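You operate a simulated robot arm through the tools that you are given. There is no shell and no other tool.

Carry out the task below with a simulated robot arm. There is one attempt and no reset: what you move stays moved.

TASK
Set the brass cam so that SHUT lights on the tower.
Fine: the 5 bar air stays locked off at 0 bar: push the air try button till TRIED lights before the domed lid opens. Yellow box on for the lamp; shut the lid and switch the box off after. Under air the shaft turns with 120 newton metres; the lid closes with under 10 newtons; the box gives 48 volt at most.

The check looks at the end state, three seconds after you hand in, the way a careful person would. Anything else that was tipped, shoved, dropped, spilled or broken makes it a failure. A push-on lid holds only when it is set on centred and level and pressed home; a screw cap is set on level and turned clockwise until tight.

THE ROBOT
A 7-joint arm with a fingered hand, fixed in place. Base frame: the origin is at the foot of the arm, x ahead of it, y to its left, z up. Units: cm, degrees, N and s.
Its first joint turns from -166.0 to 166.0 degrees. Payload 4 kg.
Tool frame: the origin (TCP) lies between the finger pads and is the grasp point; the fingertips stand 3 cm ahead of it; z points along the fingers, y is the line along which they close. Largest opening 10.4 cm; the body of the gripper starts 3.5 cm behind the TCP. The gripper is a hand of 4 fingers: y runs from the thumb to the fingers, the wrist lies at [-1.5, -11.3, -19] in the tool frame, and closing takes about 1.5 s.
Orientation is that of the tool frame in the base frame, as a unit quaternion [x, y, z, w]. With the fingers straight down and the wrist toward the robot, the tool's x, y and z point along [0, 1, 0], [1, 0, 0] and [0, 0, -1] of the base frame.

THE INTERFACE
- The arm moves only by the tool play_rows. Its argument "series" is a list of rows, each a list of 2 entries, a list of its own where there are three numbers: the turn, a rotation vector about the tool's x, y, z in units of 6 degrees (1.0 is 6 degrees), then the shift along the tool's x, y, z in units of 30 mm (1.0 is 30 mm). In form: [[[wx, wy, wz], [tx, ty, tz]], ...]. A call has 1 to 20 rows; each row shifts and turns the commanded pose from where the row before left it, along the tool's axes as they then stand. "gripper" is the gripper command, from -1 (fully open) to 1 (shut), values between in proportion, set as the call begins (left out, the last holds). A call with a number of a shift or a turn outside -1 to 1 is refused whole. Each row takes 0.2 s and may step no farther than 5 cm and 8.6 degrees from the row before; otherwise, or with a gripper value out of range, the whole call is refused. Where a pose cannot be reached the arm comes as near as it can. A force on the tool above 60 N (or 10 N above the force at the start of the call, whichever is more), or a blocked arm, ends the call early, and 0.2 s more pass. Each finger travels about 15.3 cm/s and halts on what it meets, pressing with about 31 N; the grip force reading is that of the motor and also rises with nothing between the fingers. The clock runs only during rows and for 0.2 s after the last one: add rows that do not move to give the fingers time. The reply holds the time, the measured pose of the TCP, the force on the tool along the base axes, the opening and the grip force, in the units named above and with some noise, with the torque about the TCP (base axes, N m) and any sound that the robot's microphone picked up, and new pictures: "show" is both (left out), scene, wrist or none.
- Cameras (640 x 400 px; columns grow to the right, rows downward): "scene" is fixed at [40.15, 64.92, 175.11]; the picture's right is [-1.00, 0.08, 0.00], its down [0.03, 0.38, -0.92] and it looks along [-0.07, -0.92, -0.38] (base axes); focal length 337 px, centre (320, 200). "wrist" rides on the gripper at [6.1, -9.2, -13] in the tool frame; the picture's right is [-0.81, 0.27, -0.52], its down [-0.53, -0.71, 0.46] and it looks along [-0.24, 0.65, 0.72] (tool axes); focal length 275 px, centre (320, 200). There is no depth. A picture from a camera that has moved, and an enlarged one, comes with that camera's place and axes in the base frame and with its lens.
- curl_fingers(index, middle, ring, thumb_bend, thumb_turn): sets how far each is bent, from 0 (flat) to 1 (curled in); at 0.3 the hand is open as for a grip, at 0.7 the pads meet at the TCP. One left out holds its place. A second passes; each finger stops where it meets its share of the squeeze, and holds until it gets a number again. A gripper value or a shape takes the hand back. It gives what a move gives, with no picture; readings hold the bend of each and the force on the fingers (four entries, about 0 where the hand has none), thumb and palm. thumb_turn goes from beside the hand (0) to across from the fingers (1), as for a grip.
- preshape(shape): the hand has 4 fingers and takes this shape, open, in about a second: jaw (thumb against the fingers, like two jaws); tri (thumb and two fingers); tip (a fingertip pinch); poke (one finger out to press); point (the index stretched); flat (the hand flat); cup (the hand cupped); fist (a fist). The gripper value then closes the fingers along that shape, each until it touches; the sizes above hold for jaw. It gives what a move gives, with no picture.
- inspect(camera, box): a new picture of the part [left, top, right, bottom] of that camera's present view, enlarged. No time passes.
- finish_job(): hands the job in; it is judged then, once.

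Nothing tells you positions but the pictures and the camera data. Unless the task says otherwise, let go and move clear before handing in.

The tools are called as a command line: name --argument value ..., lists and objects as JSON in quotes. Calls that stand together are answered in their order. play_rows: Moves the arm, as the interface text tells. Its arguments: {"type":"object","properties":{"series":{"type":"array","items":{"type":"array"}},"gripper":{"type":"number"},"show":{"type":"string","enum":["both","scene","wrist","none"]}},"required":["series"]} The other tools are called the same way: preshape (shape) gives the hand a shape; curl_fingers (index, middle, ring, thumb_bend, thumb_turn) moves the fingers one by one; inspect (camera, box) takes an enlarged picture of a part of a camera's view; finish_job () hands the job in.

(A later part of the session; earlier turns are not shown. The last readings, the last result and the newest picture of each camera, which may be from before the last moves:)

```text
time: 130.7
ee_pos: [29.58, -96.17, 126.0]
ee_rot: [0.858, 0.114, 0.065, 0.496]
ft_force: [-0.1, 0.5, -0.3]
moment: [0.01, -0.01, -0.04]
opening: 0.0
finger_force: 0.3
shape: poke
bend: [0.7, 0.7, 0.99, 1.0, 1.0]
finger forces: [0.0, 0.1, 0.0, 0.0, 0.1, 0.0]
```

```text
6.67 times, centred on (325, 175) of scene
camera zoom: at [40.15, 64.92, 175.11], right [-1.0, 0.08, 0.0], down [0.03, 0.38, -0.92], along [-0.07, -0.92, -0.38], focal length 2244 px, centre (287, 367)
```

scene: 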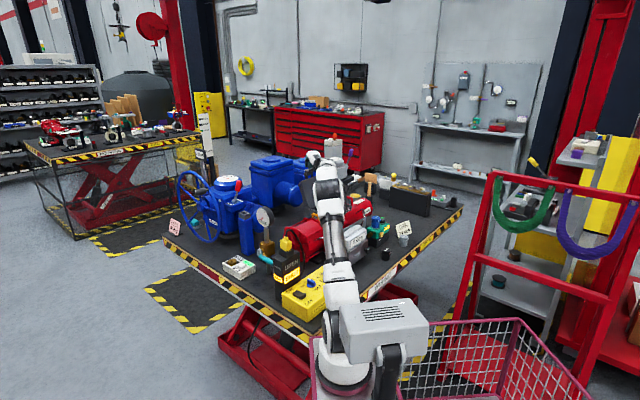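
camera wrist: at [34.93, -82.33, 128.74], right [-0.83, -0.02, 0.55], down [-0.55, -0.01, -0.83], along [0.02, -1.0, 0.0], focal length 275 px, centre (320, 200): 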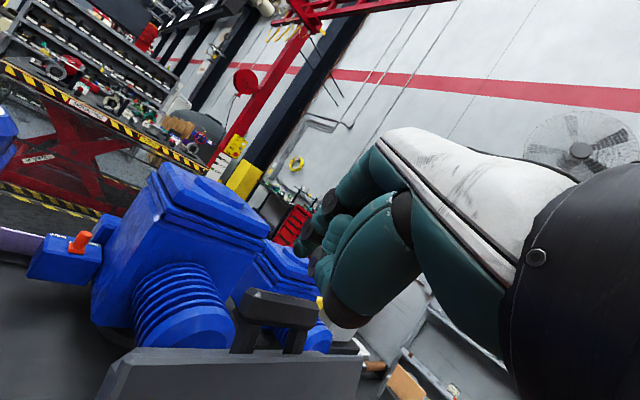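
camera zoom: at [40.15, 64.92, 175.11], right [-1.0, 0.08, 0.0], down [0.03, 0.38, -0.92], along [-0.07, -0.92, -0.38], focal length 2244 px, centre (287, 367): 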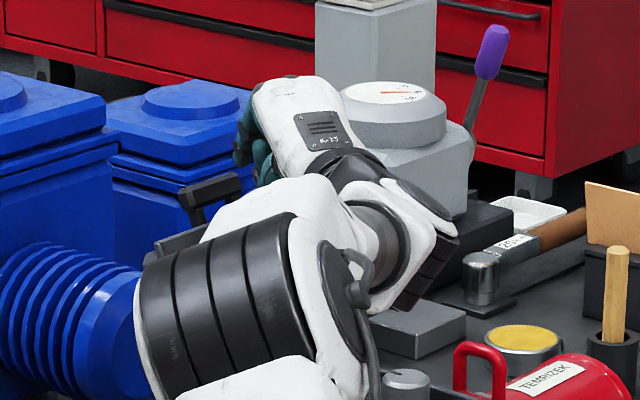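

The hook slipped off, because it wasn't deep enough over the bar, and the lid went back to its open rest. I'll retreat upward, restore the tilt and open the fingers slightly for a deeper hook.

play_rows --series '[[[0, 0, 0], [0, 0.5, -0.4]], [[1, 0, 0], [0.2, 0.3, 0]], [[1, 0, 0], [0.3, 0.2, 0]], [[0, 0, 0], [0.3, 0, 0]], [[0, 0, 0], [0, 0, 0]]]' --show "none"

curl_fingers --index 0.55 --middle 0.55 --ring 1.0 --thumb_bend 1.0

inspect --camera "wrist" --box '[180, 120, 420, 360]'

inspect --camera "scene" --box '[295, 135, 365, 205]'

```text
time: 131.9
ee_pos: [32.05, -96.18, 129.1]
ee_rot: [0.905, 0.121, 0.054, 0.404]
ft_force: [-0.5, -0.3, 0.1]
moment: [0.0, -0.03, -0.01]
opening: 0.02
finger_force: 0.0
shape: poke
bend: [0.7, 0.7, 0.99, 1.0, 1.0]
finger forces: [0.1, 0.0, 0.1, 0.1, 0.1, 0.0]
```

```text
time: 132.9
ee_pos: [31.9, -96.16, 129.09]
ee_rot: [0.905, 0.12, 0.054, 0.404]
ft_force: [-0.1, -0.3, -1.0]
moment: [0.0, -0.02, -0.02]
opening: 2.36
finger_force: 0.1
shape: fingers
bend: [0.38, 0.55, 1.0, 1.0, 1.0]
finger forces: [0.0, 0.0, 0.0, 0.0, 0.0, 0.1]
```

```text
1.67 times, centred on (300, 240) of wrist
camera zoom: at [33.79, -79.27, 130.88], right [-0.83, -0.02, 0.55], down [-0.55, -0.01, -0.83], along [0.02, -1.0, 0.0], focal length 459 px, centre (353, 133)
```

zoom: 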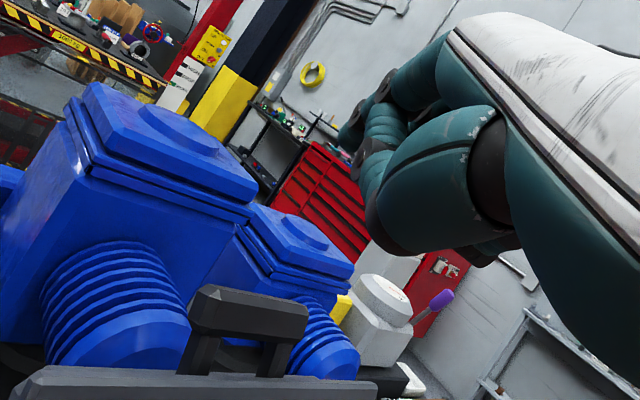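

```text
5.71 times, centred on (330, 170) of scene
camera zoom: at [40.15, 64.92, 175.11], right [-1.0, 0.08, 0.0], down [0.03, 0.38, -0.92], along [-0.07, -0.92, -0.38], focal length 1924 px, centre (263, 371)
```

zoom: 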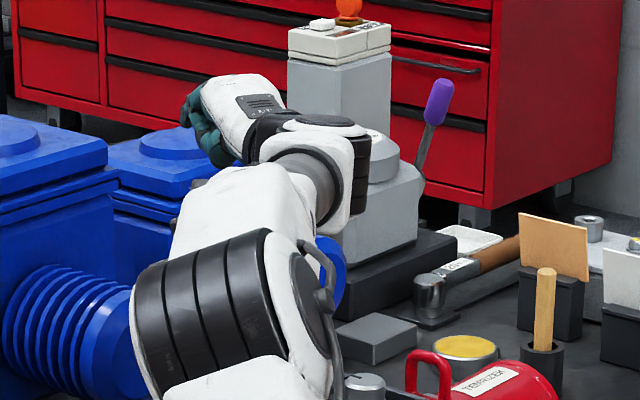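

Lid and hand are fine. I'll go back to the poke hook, go in to the depth where it gripped well, and swing with pure translation and no tilting, so the hook can't roll off.

preshape --shape "poke"

play_rows --series '[[[0, 0, 0], [0.053, 0.054, 0.426]], [[0, 0, 0], [0.053, 0.054, 0.426]], [[0, 0, 0], [0.053, 0.054, 0.426]], [[0, 0, 0], [0, -0.136, 0.21]], [[0, 0, 0], [0, -0.136, 0.21]], [[0, 0, 0], [0, -0.136, 0.21]], [[0, 0, 0], [0, 0, 0]]]' --show "none"

inspect --camera "wrist" --box '[220, 160, 420, 340]'

```text
time: 133.8
ee_pos: [32.07, -96.12, 129.12]
ee_rot: [0.905, 0.121, 0.054, 0.404]
ft_force: [0.0, -0.3, 0.2]
moment: [-0.02, 0.02, 0.03]
opening: 0.0
finger_force: 0.2
shape: poke
bend: [0.7, 0.7, 0.99, 1.0, 1.0]
finger forces: [0.0, 0.1, 0.1, 0.1, 0.0, 0.0]
```

```text
time: 135.4
ee_pos: [33.54, -99.52, 124.61]
ee_rot: [0.905, 0.122, 0.055, 0.404]
ft_force: [-0.3, 0.4, -0.4]
moment: [0.02, 0.0, 0.03]
opening: 0.0
finger_force: 0.1
shape: poke
bend: [0.7, 0.7, 0.99, 1.0, 1.0]
finger forces: [0.0, 0.0, 0.0, 0.1, 0.1, 0.0]
```

```text
2.22 times, centred on (320, 250) of wrist
camera zoom: at [35.34, -82.7, 126.48], right [-0.83, -0.02, 0.55], down [-0.55, -0.01, -0.83], along [0.02, -1.0, 0.0], focal length 612 px, centre (320, 89)
```

zoom: 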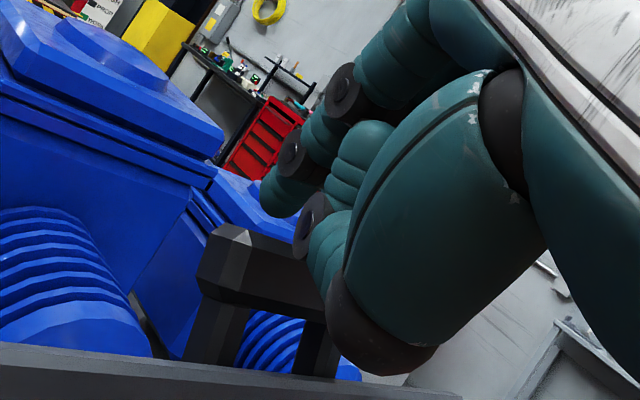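

play_rows --series '[[[0, 0, 0], [-0.02, -0.079, 0.147]], [[0, 0, 0], [-0.02, -0.079, 0.147]], [[0, 0, 0], [-0.02, -0.079, 0.147]], [[0, 0, 0], [0, 0, 0]]]' --show "none"

inspect --camera "wrist" --box '[220, 160, 420, 340]'

```text
time: 136.4
ee_pos: [33.35, -100.14, 123.58]
ee_rot: [0.905, 0.122, 0.055, 0.405]
ft_force: [0.1, 8.8, 15.8]
moment: [0.18, 0.02, 0.23]
opening: 0.0
finger_force: 0.1
shape: poke
bend: [0.7, 0.7, 0.99, 1.0, 1.0]
finger forces: [0.0, 6.2, 0.0, 0.0, 17.2, 0.0]
```

```text
2.22 times, centred on (320, 250) of wrist
camera zoom: at [35.29, -83.29, 125.34], right [-0.84, -0.02, 0.55], down [-0.55, -0.01, -0.84], along [0.02, -1.0, 0.0], focal length 612 px, centre (320, 89)
```

zoom: 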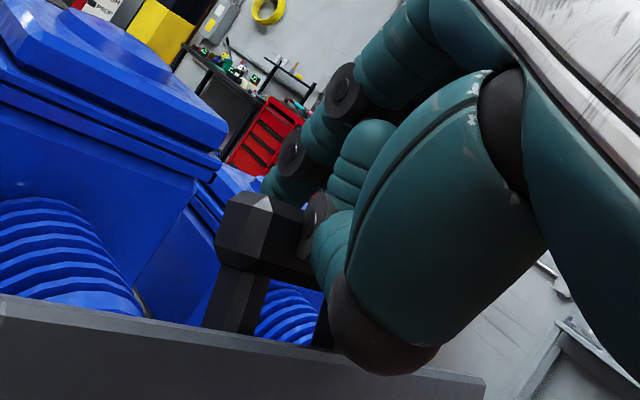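

Wedged again, with 16 N upward. I'll begin the swing by pure translation, checking after each few degrees.

play_rows --series '[[[0, 0, 0], [-0.103, -0.024, -0.208]], [[0, 0, 0], [-0.103, -0.024, -0.208]], [[0, 0, 0], [-0.108, -0.042, -0.2]], [[0, 0, 0], [-0.108, -0.042, -0.2]], [[0, 0, 0], [0, 0, 0]]]' --show "none"

inspect --camera "wrist" --box '[220, 160, 420, 340]'

```text
time: 137.6
ee_pos: [31.75, -98.53, 124.62]
ee_rot: [0.905, 0.12, 0.053, 0.404]
ft_force: [2.4, 0.2, 2.5]
moment: [-0.05, -0.02, 0.15]
opening: 0.03
finger_force: 0.0
shape: poke
bend: [0.7, 0.7, 0.99, 1.0, 1.0]
finger forces: [0.0, 5.5, 0.1, 0.0, 3.8, 0.1]
```

```text
2.22 times, centred on (320, 250) of wrist
camera zoom: at [33.58, -81.65, 126.38], right [-0.83, -0.02, 0.55], down [-0.55, -0.01, -0.83], along [0.02, -1.0, 0.0], focal length 612 px, centre (320, 89)
```

zoom: 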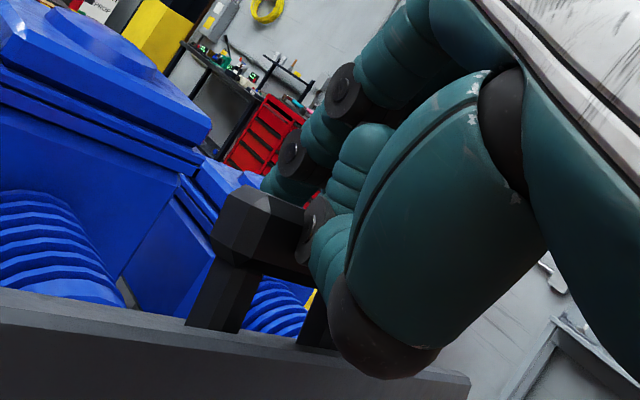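

The lid follows and is still held. I'll continue to about 96°.

play_rows --series '[[[0, 0, 0], [-0.114, -0.064, -0.195]], [[0, 0, 0], [-0.114, -0.064, -0.195]], [[0, 0, 0], [-0.116, -0.082, -0.183]], [[0, 0, 0], [-0.116, -0.082, -0.183]], [[0, 0, 0], [0, 0, 0]]]' --show "none"

inspect --camera "wrist" --box '[220, 160, 420, 340]'

inspect --camera "scene" --box '[295, 145, 355, 215]'

```text
time: 138.8
ee_pos: [29.93, -96.64, 125.53]
ee_rot: [0.905, 0.122, 0.054, 0.404]
ft_force: [0.4, -1.2, 0.6]
moment: [-0.1, -0.01, 0.08]
opening: 0.0
finger_force: 0.0
shape: poke
bend: [0.7, 0.7, 0.99, 1.0, 1.0]
finger forces: [0.0, 4.0, 0.0, 0.1, 3.0, 0.0]
```

```text
2.22 times, centred on (320, 250) of wrist
camera zoom: at [31.69, -79.72, 127.26], right [-0.83, -0.02, 0.55], down [-0.55, -0.01, -0.83], along [0.02, -1.0, 0.0], focal length 612 px, centre (320, 89)
```

zoom: 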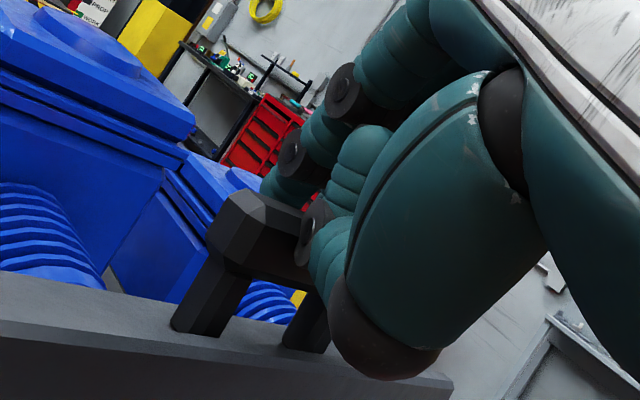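

```text
5.71 times, centred on (325, 180) of scene
camera zoom: at [40.15, 64.92, 175.11], right [-1.0, 0.08, 0.0], down [0.03, 0.38, -0.92], along [-0.07, -0.92, -0.38], focal length 1924 px, centre (291, 314)
```

zoom: 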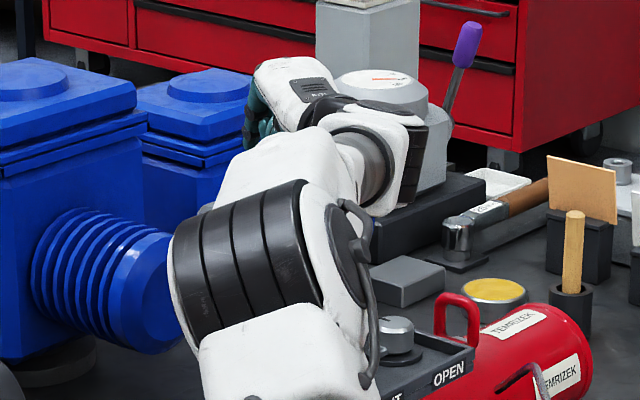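

Good, about 96° now. I'll continue to about 81°.

play_rows --series '[[[0, 0, 0], [-0.119, -0.1, -0.175]], [[0, 0, 0], [-0.119, -0.1, -0.175]], [[0, 0, 0], [-0.121, -0.117, -0.163]], [[0, 0, 0], [-0.121, -0.117, -0.163]], [[0, 0, 0], [0, 0, 0]]]' --show "none"

inspect --camera "wrist" --box '[180, 160, 420, 380]'

```text
time: 140.0
ee_pos: [27.96, -94.76, 125.95]
ee_rot: [0.905, 0.121, 0.054, 0.404]
ft_force: [-0.4, 0.6, 3.2]
moment: [-0.05, -0.02, 0.1]
opening: 0.01
finger_force: 0.0
shape: poke
bend: [0.7, 0.7, 0.99, 1.0, 1.0]
finger forces: [0.0, 3.2, 0.0, 0.0, 2.7, 0.0]
```

```text
1.82 times, centred on (300, 270) of wrist
camera zoom: at [29.71, -77.77, 127.63], right [-0.83, -0.02, 0.55], down [-0.55, -0.01, -0.83], along [0.02, -1.0, 0.0], focal length 500 px, centre (356, 73)
```

zoom: 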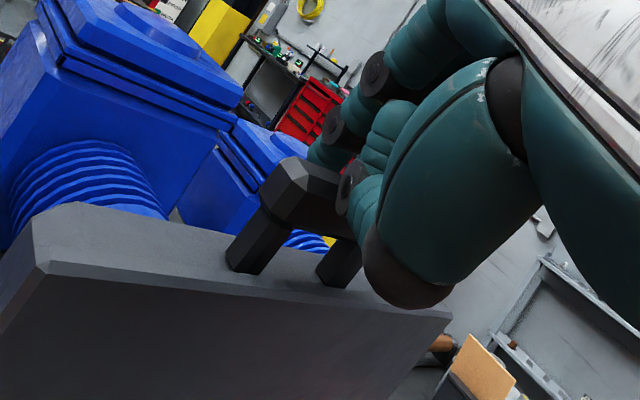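

Holding steadily at about 86°. From here I'll turn the hand with the lid as it comes forward so the fingers don't foul the handle arms.

play_rows --series '[[[-0.417, 0, 0], [-0.122, -0.146, -0.162]], [[-0.417, 0, 0], [-0.122, -0.146, -0.162]], [[-0.417, 0, 0], [-0.122, -0.148, -0.16]], [[-0.417, 0, 0], [-0.122, -0.148, -0.16]], [[0, 0, 0], [0, 0, 0]]]' --show "none"

inspect --camera "wrist" --box '[160, 140, 420, 380]'

inspect --camera "scene" --box '[295, 145, 365, 215]'

```text
time: 141.2
ee_pos: [25.72, -92.5, 125.77]
ee_rot: [0.866, 0.116, 0.064, 0.481]
ft_force: [3.2, 3.2, 0.9]
moment: [0.12, -0.04, 0.11]
opening: 0.0
finger_force: 0.1
shape: poke
bend: [0.7, 0.7, 0.99, 1.0, 1.0]
finger forces: [0.0, 3.8, 0.0, 0.0, 4.5, 0.1]
```

```text
1.67 times, centred on (290, 260) of wrist
camera zoom: at [27.56, -75.47, 124.71], right [-0.86, 0.07, 0.51], down [-0.51, -0.15, -0.85], along [0.02, -0.99, 0.16], focal length 459 px, centre (370, 100)
```

zoom: 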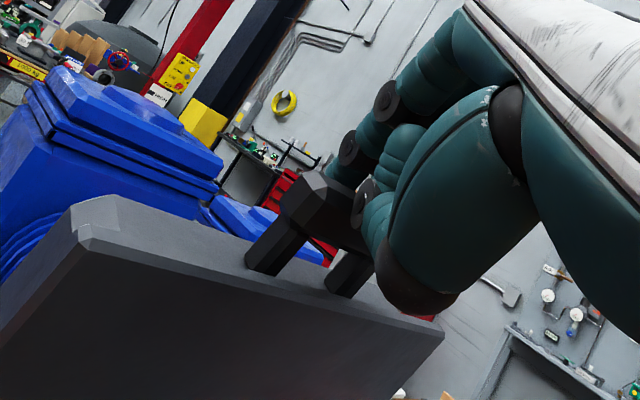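

```text
5.71 times, centred on (330, 180) of scene
camera zoom: at [40.15, 64.92, 175.11], right [-1.0, 0.08, 0.0], down [0.03, 0.38, -0.92], along [-0.07, -0.92, -0.38], focal length 1924 px, centre (263, 314)
```

zoom: 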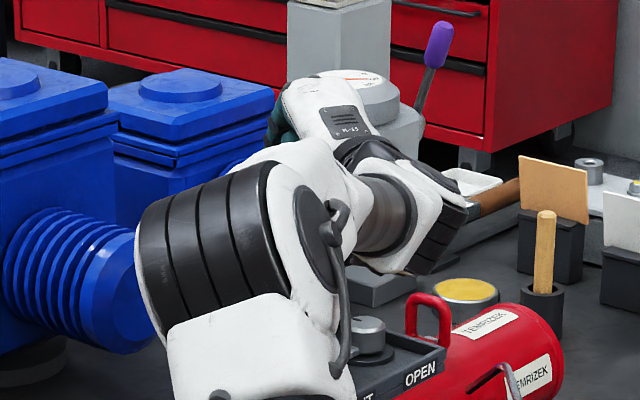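

The lid is past vertical and still held securely between the fingers and folded thumb. I'll continue down to about 60°.

play_rows --series '[[[-0.417, 0, 0], [-0.122, -0.151, -0.16]], [[-0.417, 0, 0], [-0.122, -0.151, -0.16]], [[-0.417, 0, 0], [-0.119, -0.152, -0.159]], [[-0.417, 0, 0], [-0.119, -0.152, -0.159]], [[-0.417, 0, 0], [-0.116, -0.155, -0.157]], [[-0.417, 0, 0], [-0.116, -0.155, -0.157]], [[0, 0, 0], [0, 0, 0]]]' --show "none"

inspect --camera "wrist" --box '[140, 120, 420, 380]'

inspect --camera "scene" --box '[295, 145, 375, 225]'

```text
time: 142.8
ee_pos: [22.42, -89.53, 124.52]
ee_rot: [0.797, 0.106, 0.078, 0.59]
ft_force: [1.5, 4.4, 1.8]
moment: [0.07, 0.0, 0.11]
opening: 0.01
finger_force: 0.1
shape: poke
bend: [0.7, 0.7, 0.99, 1.0, 1.0]
finger forces: [0.1, 3.5, 0.1, 0.0, 4.9, 0.1]
```

```text
1.54 times, centred on (280, 250) of wrist
camera zoom: at [24.56, -73.27, 119.46], right [-0.89, 0.19, 0.41], down [-0.45, -0.36, -0.81], along [0.0, -0.91, 0.41], focal length 424 px, centre (382, 123)
```

zoom: 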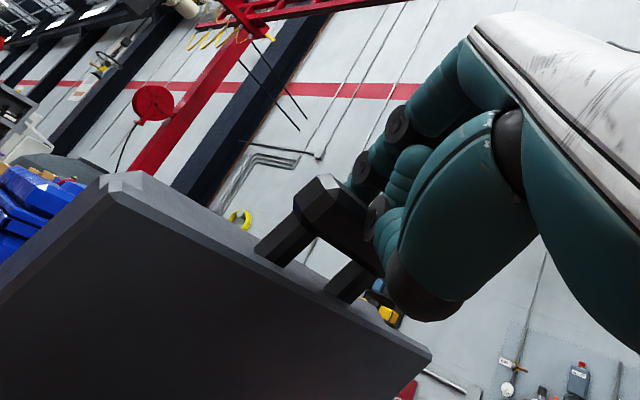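

```text
5.00 times, centred on (335, 185) of scene
camera zoom: at [40.15, 64.92, 175.11], right [-1.0, 0.08, 0.0], down [0.03, 0.38, -0.92], along [-0.07, -0.92, -0.38], focal length 1683 px, centre (245, 275)
```

zoom: 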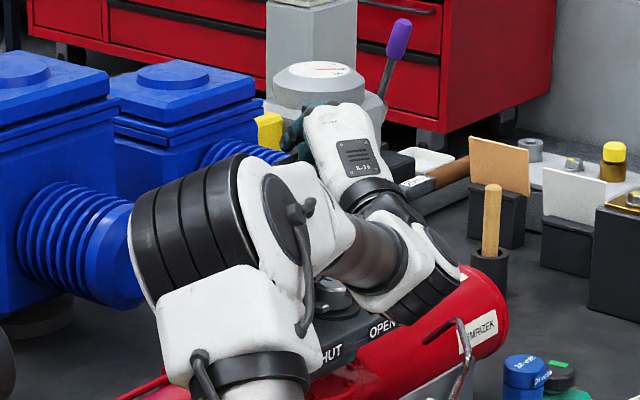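

The lid is held at about 60°, well past vertical. Now I'll open the two fingers so it rests only on the thumb beneath the bar, then lower it.

curl_fingers --index 0.3 --middle 0.3

inspect --camera "wrist" --box '[140, 120, 420, 380]'

inspect --camera "scene" --box '[295, 145, 375, 225]'

```text
time: 143.8
ee_pos: [22.53, -89.47, 124.6]
ee_rot: [0.796, 0.106, 0.079, 0.591]
ft_force: [0.0, -0.2, -0.2]
moment: [-0.02, 0.01, 0.01]
opening: 6.07
finger_force: 0.6
shape: fingers
bend: [0.3, 0.3, 0.99, 1.0, 1.0]
finger forces: [0.1, 0.0, 0.0, 0.0, 0.2, 0.0]
```

```text
1.54 times, centred on (280, 250) of wrist
camera zoom: at [24.57, -73.3, 119.47], right [-0.89, 0.19, 0.41], down [-0.45, -0.36, -0.81], along [0.0, -0.91, 0.41], focal length 424 px, centre (382, 123)
```

zoom: 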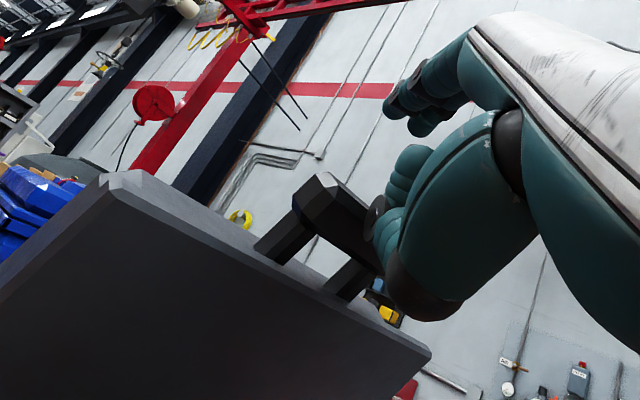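

```text
5.00 times, centred on (335, 185) of scene
camera zoom: at [40.15, 64.92, 175.11], right [-1.0, 0.08, 0.0], down [0.03, 0.38, -0.92], along [-0.07, -0.92, -0.38], focal length 1683 px, centre (245, 275)
```

zoom: 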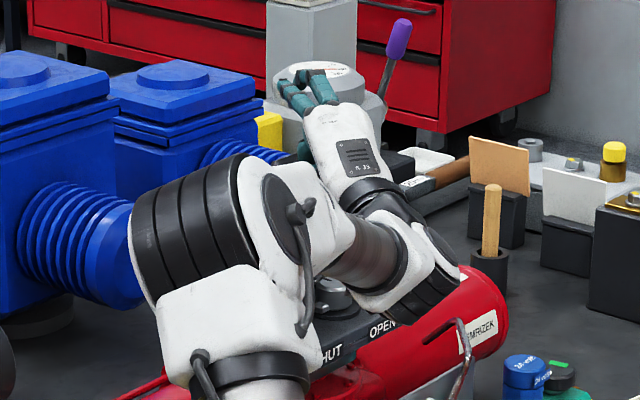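

The lid rests on the thumb by itself. I'll lower it along the arc slowly.

play_rows --series '[[[0, 0, 0], [-0.112, -0.145, -0.148]], [[0, 0, 0], [-0.112, -0.145, -0.148]], [[0, 0, 0], [-0.108, -0.16, -0.136]], [[0, 0, 0], [-0.108, -0.16, -0.136]], [[0, 0, 0], [-0.102, -0.173, -0.121]], [[0, 0, 0], [-0.102, -0.173, -0.121]], [[0, 0, 0], [0, 0, 0]]]' --show "none"

inspect --camera "wrist" --box '[100, 120, 420, 380]'

inspect --camera "scene" --box '[295, 145, 375, 225]'

```text
time: 145.4
ee_pos: [19.87, -87.03, 122.47]
ee_rot: [0.796, 0.107, 0.079, 0.59]
ft_force: [0.1, 0.1, -0.3]
moment: [0.03, 0.01, 0.0]
opening: 6.07
finger_force: 0.2
shape: fingers
bend: [0.3, 0.3, 0.99, 1.0, 1.0]
finger forces: [0.0, 0.1, 0.1, 0.0, 0.0, 0.1]
```

```text
1.54 times, centred on (260, 250) of wrist
camera zoom: at [21.85, -70.84, 117.34], right [-0.89, 0.19, 0.41], down [-0.45, -0.36, -0.81], along [0.0, -0.91, 0.41], focal length 424 px, centre (412, 123)
```

zoom: 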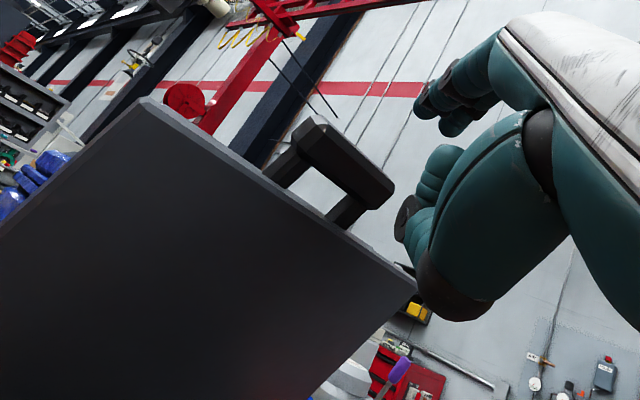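

```text
5.00 times, centred on (335, 185) of scene
camera zoom: at [40.15, 64.92, 175.11], right [-1.0, 0.08, 0.0], down [0.03, 0.38, -0.92], along [-0.07, -0.92, -0.38], focal length 1683 px, centre (245, 275)
```

zoom: 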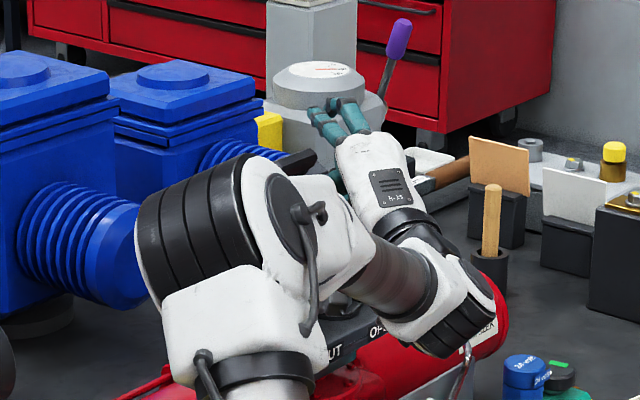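

The lid seems to hold itself at this angle, with no load on the thumb. I'll check whether it's drifting.

play_rows --series '[[[0, 0, 0], [0, 0, 0]], [[0, 0, 0], [0, 0, 0]], [[0, 0, 0], [0, 0, 0]], [[0, 0, 0], [0, 0, 0]]]' --show "none"

inspect --camera "wrist" --box '[100, 120, 420, 380]'

```text
time: 146.4
ee_pos: [19.78, -87.09, 122.31]
ee_rot: [0.796, 0.106, 0.078, 0.59]
ft_force: [0.6, 0.5, 0.0]
moment: [0.0, -0.01, 0.02]
opening: 6.09
finger_force: 0.1
shape: fingers
bend: [0.3, 0.3, 0.99, 1.0, 1.0]
finger forces: [0.0, 0.0, 0.1, 0.1, 0.0, 0.0]
```

```text
1.54 times, centred on (260, 250) of wrist
camera zoom: at [21.85, -70.85, 117.34], right [-0.89, 0.19, 0.41], down [-0.45, -0.36, -0.81], along [0.0, -0.91, 0.41], focal length 424 px, centre (412, 123)
```

zoom: 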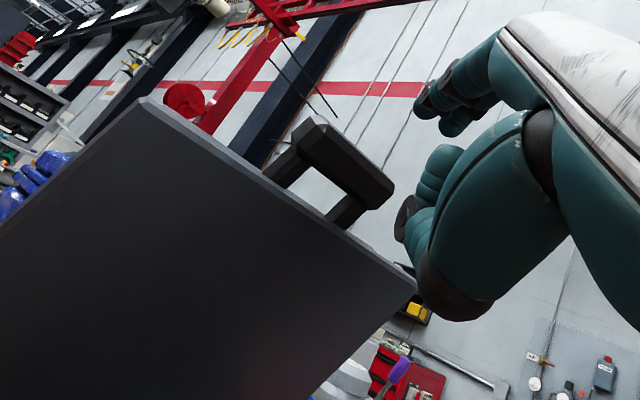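

The hinge has friction, so the lid stays at about 60° unaided. That makes this simple: I'll withdraw, then push the lid down from above with the fingertips on the handle bar.

play_rows --series '[[[0, 0, 0], [0, 0, -0.8]], [[0, 0, 0], [0, 0, -0.8]], [[0, 0, 0], [0, 0.8, -0.24]], [[0, 0, 0], [0, 0.8, -0.24]], [[1, 0, 0], [0, 0, 0]], [[1, 0, 0], [0, 0, 0]], [[1, 0, 0], [0, 0, 0]], [[1, 0, 0], [0, 0, 0]], [[0, 0, 0], [0, 0, 0]]]'

preshape --shape "poke"

inspect --camera "wrist" --box '[100, 100, 420, 400]'

inspect --camera "scene" --box '[285, 145, 375, 225]'

```text
time: 148.4
ee_pos: [18.77, -82.54, 128.76]
ee_rot: [0.902, 0.119, 0.054, 0.411]
ft_force: [0.5, -0.3, -0.6]
moment: [0.0, 0.01, -0.02]
opening: 6.05
finger_force: 0.0
shape: fingers
bend: [0.3, 0.3, 0.99, 1.0, 1.0]
finger forces: [0.1, 0.0, 0.0, 0.1, 0.0, 0.0]
camera wrist: at [20.5, -65.67, 130.39], right [-0.84, -0.01, 0.55], down [-0.55, -0.02, -0.84], along [0.02, -1.0, 0.01], focal length 275 px, centre (320, 200)
```

scene: 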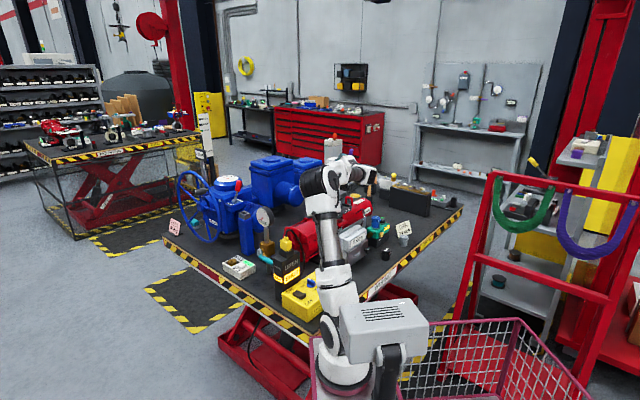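
wrist: 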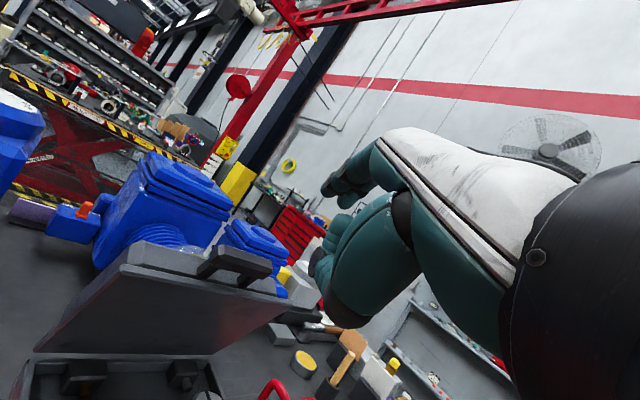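

```text
time: 149.3
ee_pos: [18.78, -82.61, 128.86]
ee_rot: [0.902, 0.12, 0.055, 0.412]
ft_force: [0.5, -0.6, -0.1]
moment: [0.06, 0.01, -0.01]
opening: 0.03
finger_force: 0.1
shape: poke
bend: [0.7, 0.7, 0.99, 1.0, 1.0]
finger forces: [0.1, 0.0, 0.0, 0.0, 0.1, 0.0]
```

```text
1.33 times, centred on (260, 250) of wrist
camera zoom: at [20.51, -65.68, 130.36], right [-0.84, -0.01, 0.55], down [-0.55, -0.02, -0.84], along [0.02, -1.0, 0.01], focal length 367 px, centre (400, 133)
```

zoom: 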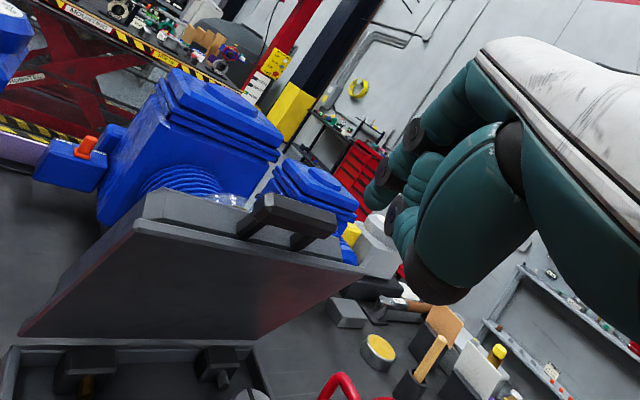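

```text
5.00 times, centred on (330, 185) of scene
camera zoom: at [40.15, 64.92, 175.11], right [-1.0, 0.08, 0.0], down [0.03, 0.38, -0.92], along [-0.07, -0.92, -0.38], focal length 1683 px, centre (270, 275)
```

zoom: 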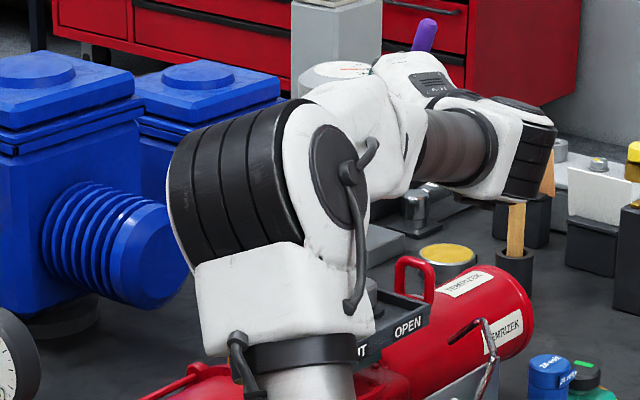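

The lid is holding at about 60°. I'll place the fingertips just above and behind the bar.

play_rows --series '[[[0, 0, 0], [0.304, 0.275, 0.465]], [[0, 0, 0], [0.304, 0.275, 0.465]], [[0, 0, 0], [0.304, 0.275, 0.465]], [[0, 0, 0], [0.304, 0.275, 0.465]], [[0, 0, 0], [0, 0, 0]]]' --show "none"

inspect --camera "wrist" --box '[160, 120, 420, 380]'

inspect --camera "scene" --box '[285, 145, 375, 225]'

```text
time: 150.5
ee_pos: [23.77, -87.99, 127.65]
ee_rot: [0.902, 0.12, 0.055, 0.412]
ft_force: [0.6, 0.1, 0.7]
moment: [0.0, 0.03, 0.02]
opening: 0.02
finger_force: 0.1
shape: poke
bend: [0.7, 0.7, 0.99, 1.0, 1.0]
finger forces: [0.0, 0.0, 0.0, 0.0, 0.1, 0.1]
```

```text
1.54 times, centred on (290, 250) of wrist
camera zoom: at [25.69, -71.01, 129.14], right [-0.84, -0.01, 0.55], down [-0.55, -0.02, -0.84], along [0.02, -1.0, 0.01], focal length 424 px, centre (366, 123)
```

zoom: 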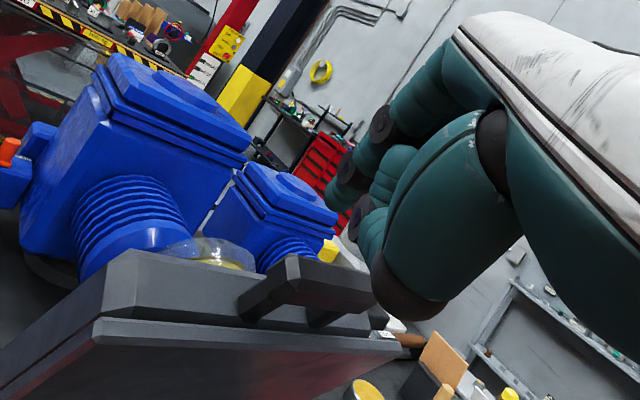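

```text
5.00 times, centred on (330, 185) of scene
camera zoom: at [40.15, 64.92, 175.11], right [-1.0, 0.08, 0.0], down [0.03, 0.38, -0.92], along [-0.07, -0.92, -0.38], focal length 1683 px, centre (270, 275)
```

zoom: 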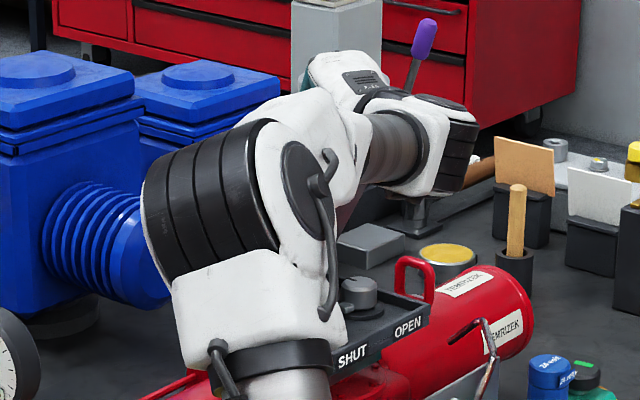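

play_rows --series '[[[0, 0, 0], [0, -0.2, 0.175]], [[0, 0, 0], [0, -0.2, 0.175]], [[0, 0, 0], [0, -0.15, 0.13]], [[0, 0, 0], [0, 0, 0]]]' --show "none"

inspect --camera "wrist" --box '[160, 120, 420, 380]'

```text
time: 151.5
ee_pos: [23.69, -87.92, 125.69]
ee_rot: [0.902, 0.121, 0.055, 0.412]
ft_force: [-0.5, -0.1, 2.9]
moment: [-0.04, 0.03, -0.03]
opening: 0.0
finger_force: 0.0
shape: poke
bend: [0.7, 0.7, 0.99, 1.0, 1.0]
finger forces: [0.1, 3.0, 0.1, 0.0, 0.0, 0.0]
```

```text
1.54 times, centred on (290, 250) of wrist
camera zoom: at [25.61, -70.9, 127.15], right [-0.84, -0.01, 0.55], down [-0.55, -0.02, -0.84], along [0.02, -1.0, 0.01], focal length 424 px, centre (366, 123)
```

zoom: 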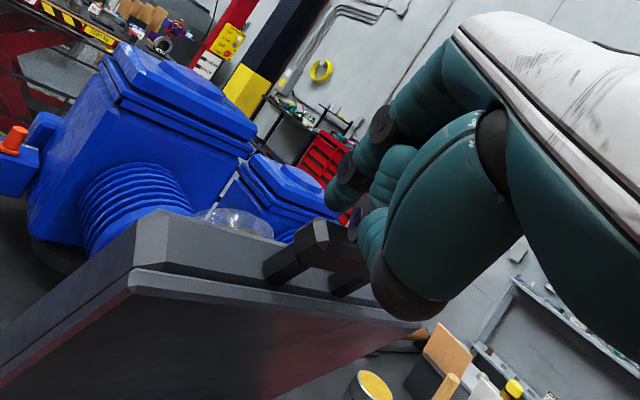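

Contact on the bar with 3 N. I'll push it down along the arc.

play_rows --series '[[[0, 0, 0], [-0.154, -0.254, -0.1]], [[0, 0, 0], [-0.154, -0.254, -0.1]], [[0, 0, 0], [-0.154, -0.254, -0.1]], [[0, 0, 0], [0, 0, 0]]]' --show "none"

inspect --camera "wrist" --box '[160, 120, 420, 380]'

```text
time: 152.5
ee_pos: [21.82, -85.99, 124.34]
ee_rot: [0.901, 0.121, 0.055, 0.413]
ft_force: [-0.8, 2.7, 2.4]
moment: [0.02, 0.0, -0.03]
opening: 0.01
finger_force: 0.0
shape: poke
bend: [0.7, 0.7, 0.99, 1.0, 1.0]
finger forces: [0.0, 3.7, 0.0, 0.0, 0.0, 0.0]
```

```text
1.54 times, centred on (290, 250) of wrist
camera zoom: at [23.73, -69.15, 125.89], right [-0.84, -0.01, 0.55], down [-0.55, -0.02, -0.84], along [0.02, -1.0, 0.01], focal length 424 px, centre (366, 123)
```

zoom: 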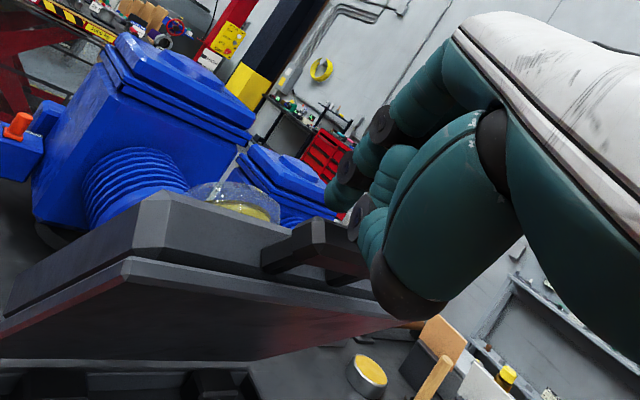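

The lid follows smoothly with under 4 N. I'll keep going.

play_rows --series '[[[0, 0, 0], [-0.142, -0.277, -0.068]], [[0, 0, 0], [-0.142, -0.277, -0.068]], [[0, 0, 0], [-0.142, -0.277, -0.068]], [[0, 0, 0], [-0.124, -0.292, -0.018]], [[0, 0, 0], [-0.124, -0.292, -0.018]], [[0, 0, 0], [-0.124, -0.292, -0.018]], [[0, 0, 0], [0, 0, 0]]]' --show "none"

inspect --camera "wrist" --box '[160, 120, 420, 380]'

inspect --camera "scene" --box '[295, 165, 385, 235]'

```text
time: 154.1
ee_pos: [18.77, -82.94, 121.07]
ee_rot: [0.902, 0.121, 0.055, 0.412]
ft_force: [0.0, -0.4, 0.5]
moment: [0.01, -0.02, 0.01]
opening: 0.01
finger_force: 0.1
shape: poke
bend: [0.7, 0.7, 0.99, 1.0, 1.0]
finger forces: [0.1, 0.1, 0.0, 0.1, 0.0, 0.0]
```

```text
1.54 times, centred on (290, 250) of wrist
camera zoom: at [20.54, -66.0, 122.63], right [-0.84, -0.01, 0.55], down [-0.55, -0.02, -0.84], along [0.02, -1.0, 0.01], focal length 424 px, centre (366, 123)
```

zoom: 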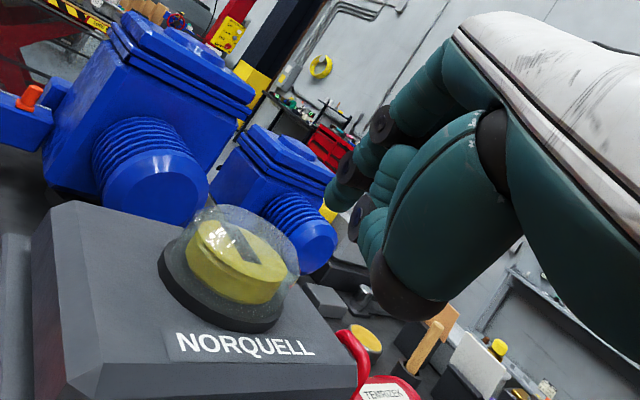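

```text
5.71 times, centred on (340, 200) of scene
camera zoom: at [40.15, 64.92, 175.11], right [-1.0, 0.08, 0.0], down [0.03, 0.38, -0.92], along [-0.07, -0.92, -0.38], focal length 1924 px, centre (206, 200)
```

zoom: 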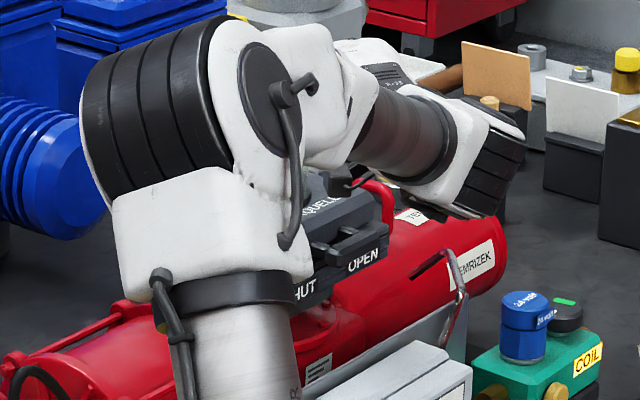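

The lid dropped the last part by itself and looks closed. I'll inspect the seam and the lamp.

inspect --camera "scene" --box '[330, 190, 375, 225]'

inspect --camera "scene" --box '[250, 220, 340, 310]'

inspect --camera "wrist" --box '[150, 240, 330, 400]'

```text
11.43 times, centred on (352, 208) of scene
camera zoom: at [40.15, 64.92, 175.11], right [-1.0, 0.08, 0.0], down [0.03, 0.38, -0.92], along [-0.07, -0.92, -0.38], focal length 3848 px, centre (-51, 114)
```

zoom: 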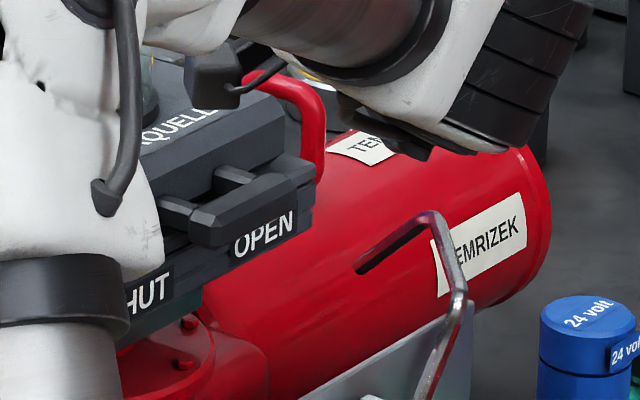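

```text
4.44 times, centred on (295, 265) of scene
camera zoom: at [40.15, 64.92, 175.11], right [-1.0, 0.08, 0.0], down [0.03, 0.38, -0.92], along [-0.07, -0.92, -0.38], focal length 1496 px, centre (431, -89)
```

zoom: 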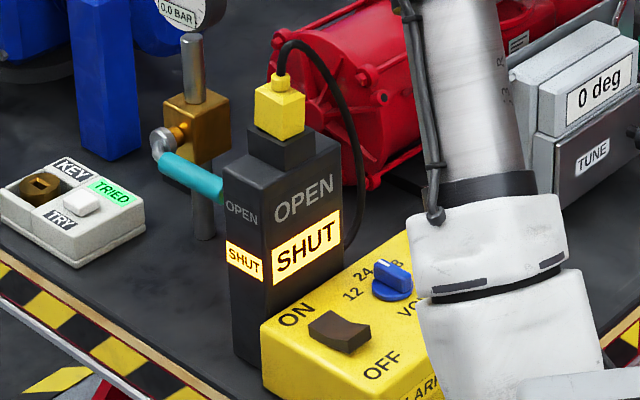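

```text
2.50 times, centred on (240, 320) of wrist
camera zoom: at [20.54, -66.0, 122.63], right [-0.84, -0.01, 0.55], down [-0.55, -0.02, -0.84], along [0.02, -1.0, 0.01], focal length 688 px, centre (520, -100)
```

zoom: 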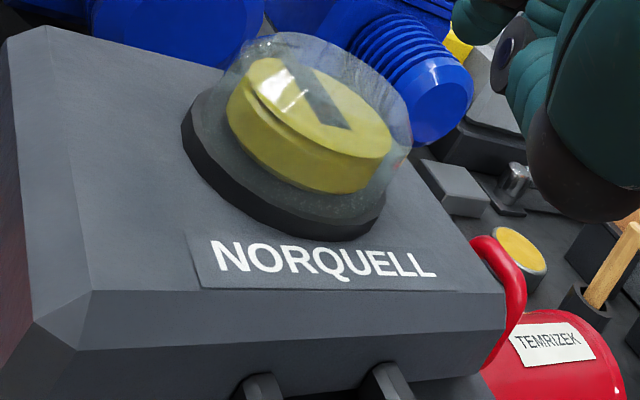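

The lid is down, SHUT is still lit and TRIED is still lit. I'll press gently on the handle to make sure the lid is home, staying under 10 N.

play_rows --series '[[[0, 0, 0], [-0.103, -0.6, 0.146]], [[0, 0, 0], [-0.103, -0.6, 0.146]], [[0, 0, 0], [-0.103, -0.6, 0.146]], [[0, 0, 0], [-0.103, -0.6, 0.146]], [[0, 0, 0], [0, 0, 0]]]' --show "none"

inspect --camera "wrist" --box '[180, 160, 420, 360]'

inspect --camera "scene" --box '[320, 170, 390, 230]'

```text
time: 155.3
ee_pos: [16.33, -79.88, 114.27]
ee_rot: [0.902, 0.121, 0.056, 0.412]
ft_force: [-0.2, -0.3, -0.6]
moment: [0.03, -0.02, -0.01]
opening: 0.02
finger_force: 0.0
shape: poke
bend: [0.7, 0.7, 0.99, 1.0, 1.0]
finger forces: [0.0, 0.0, 0.0, 0.0, 0.0, 0.0]
```

```text
2.00 times, centred on (300, 260) of wrist
camera zoom: at [18.24, -62.93, 115.91], right [-0.84, -0.01, 0.55], down [-0.55, -0.02, -0.84], along [0.02, -1.0, 0.01], focal length 551 px, centre (360, 80)
```

zoom: 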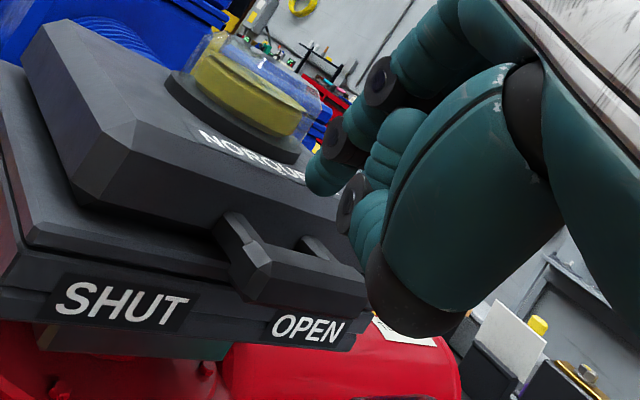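

```text
6.67 times, centred on (355, 200) of scene
camera zoom: at [40.15, 64.92, 175.11], right [-1.0, 0.08, 0.0], down [0.03, 0.38, -0.92], along [-0.07, -0.92, -0.38], focal length 2244 px, centre (87, 200)
```

zoom: 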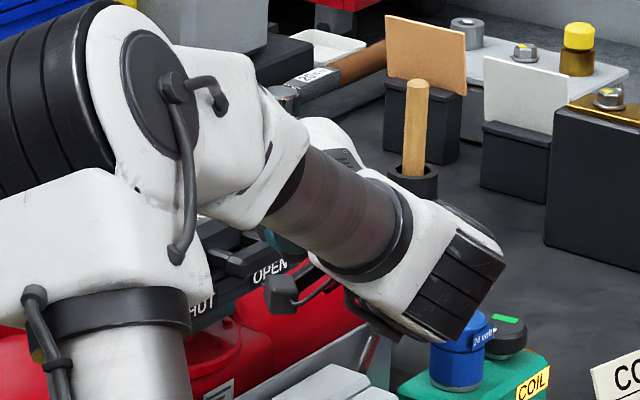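

The lid sits flat on the base with a tight seam. I'll bring the fingertips down onto the bar and press lightly.

play_rows --series '[[[0, 0, 0], [0, -0.126, 0.109]], [[0, 0, 0], [0, -0.126, 0.109]], [[0, 0, 0], [0, -0.1, 0.087]], [[0, 0, 0], [0, -0.08, 0.07]], [[0, 0, 0], [0, -0.05, 0.044]], [[0, 0, 0], [0, 0, 0]]]' --show "none"

```text
time: 156.7
ee_pos: [16.35, -79.94, 112.43]
ee_rot: [0.902, 0.12, 0.055, 0.411]
ft_force: [0.4, -0.5, -0.2]
moment: [-0.04, -0.02, 0.02]
opening: 0.0
finger_force: 0.1
shape: poke
bend: [0.7, 0.7, 0.99, 1.0, 1.0]
finger forces: [0.0, 0.1, 0.0, 0.0, 0.1, 0.1]
```

play_rows --series '[[[0, 0, 0], [0, -0.05, 0.044]], [[0, 0, 0], [0, -0.04, 0.035]], [[0, 0, 0], [0, -0.03, 0.026]], [[0, 0, 0], [0, 0, 0]]]' --show "none"

inspect --camera "wrist" --box '[180, 160, 420, 360]'

```text
time: 157.7
ee_pos: [16.48, -79.92, 112.1]
ee_rot: [0.901, 0.12, 0.055, 0.412]
ft_force: [1.7, 0.7, 5.7]
moment: [-0.14, -0.05, 0.03]
opening: 0.01
finger_force: 0.1
shape: poke
bend: [0.7, 0.7, 0.99, 1.0, 1.0]
finger forces: [0.1, 5.9, 0.0, 0.0, 0.1, 0.1]
```

```text
2.00 times, centred on (300, 260) of wrist
camera zoom: at [18.36, -63.09, 113.56], right [-0.84, -0.01, 0.55], down [-0.55, -0.02, -0.84], along [0.02, -1.0, 0.01], focal length 551 px, centre (360, 80)
```

zoom: 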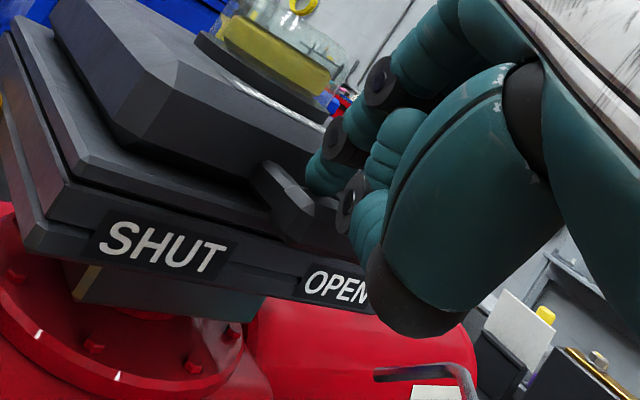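

play_rows --series '[[[0, 0, 0], [0, -0.02, 0.017]], [[0, 0, 0], [0, 0, 0]]]' --show "none"

inspect --camera "wrist" --box '[180, 180, 320, 320]'

```text
time: 158.3
ee_pos: [16.45, -79.9, 112.03]
ee_rot: [0.901, 0.12, 0.055, 0.413]
ft_force: [0.4, 4.6, 15.6]
moment: [-0.26, -0.05, 0.02]
opening: 0.0
finger_force: 0.0
shape: poke
bend: [0.7, 0.7, 0.99, 1.0, 1.0]
finger forces: [0.1, 15.5, 0.0, 0.0, 0.0, 0.0]
```

```text
2.86 times, centred on (250, 250) of wrist
camera zoom: at [18.36, -63.06, 113.5], right [-0.84, -0.01, 0.55], down [-0.55, -0.02, -0.84], along [0.02, -1.0, 0.02], focal length 786 px, centre (520, 57)
```

zoom: 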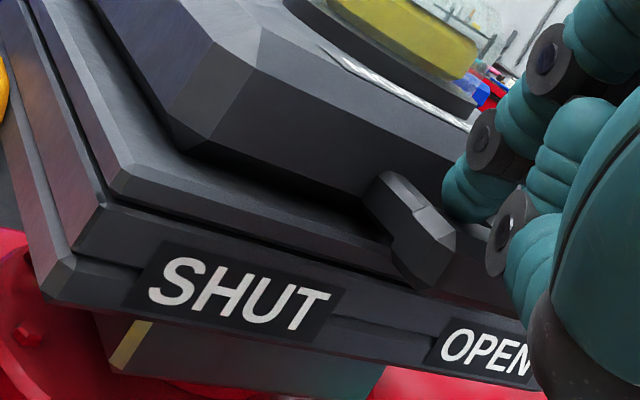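

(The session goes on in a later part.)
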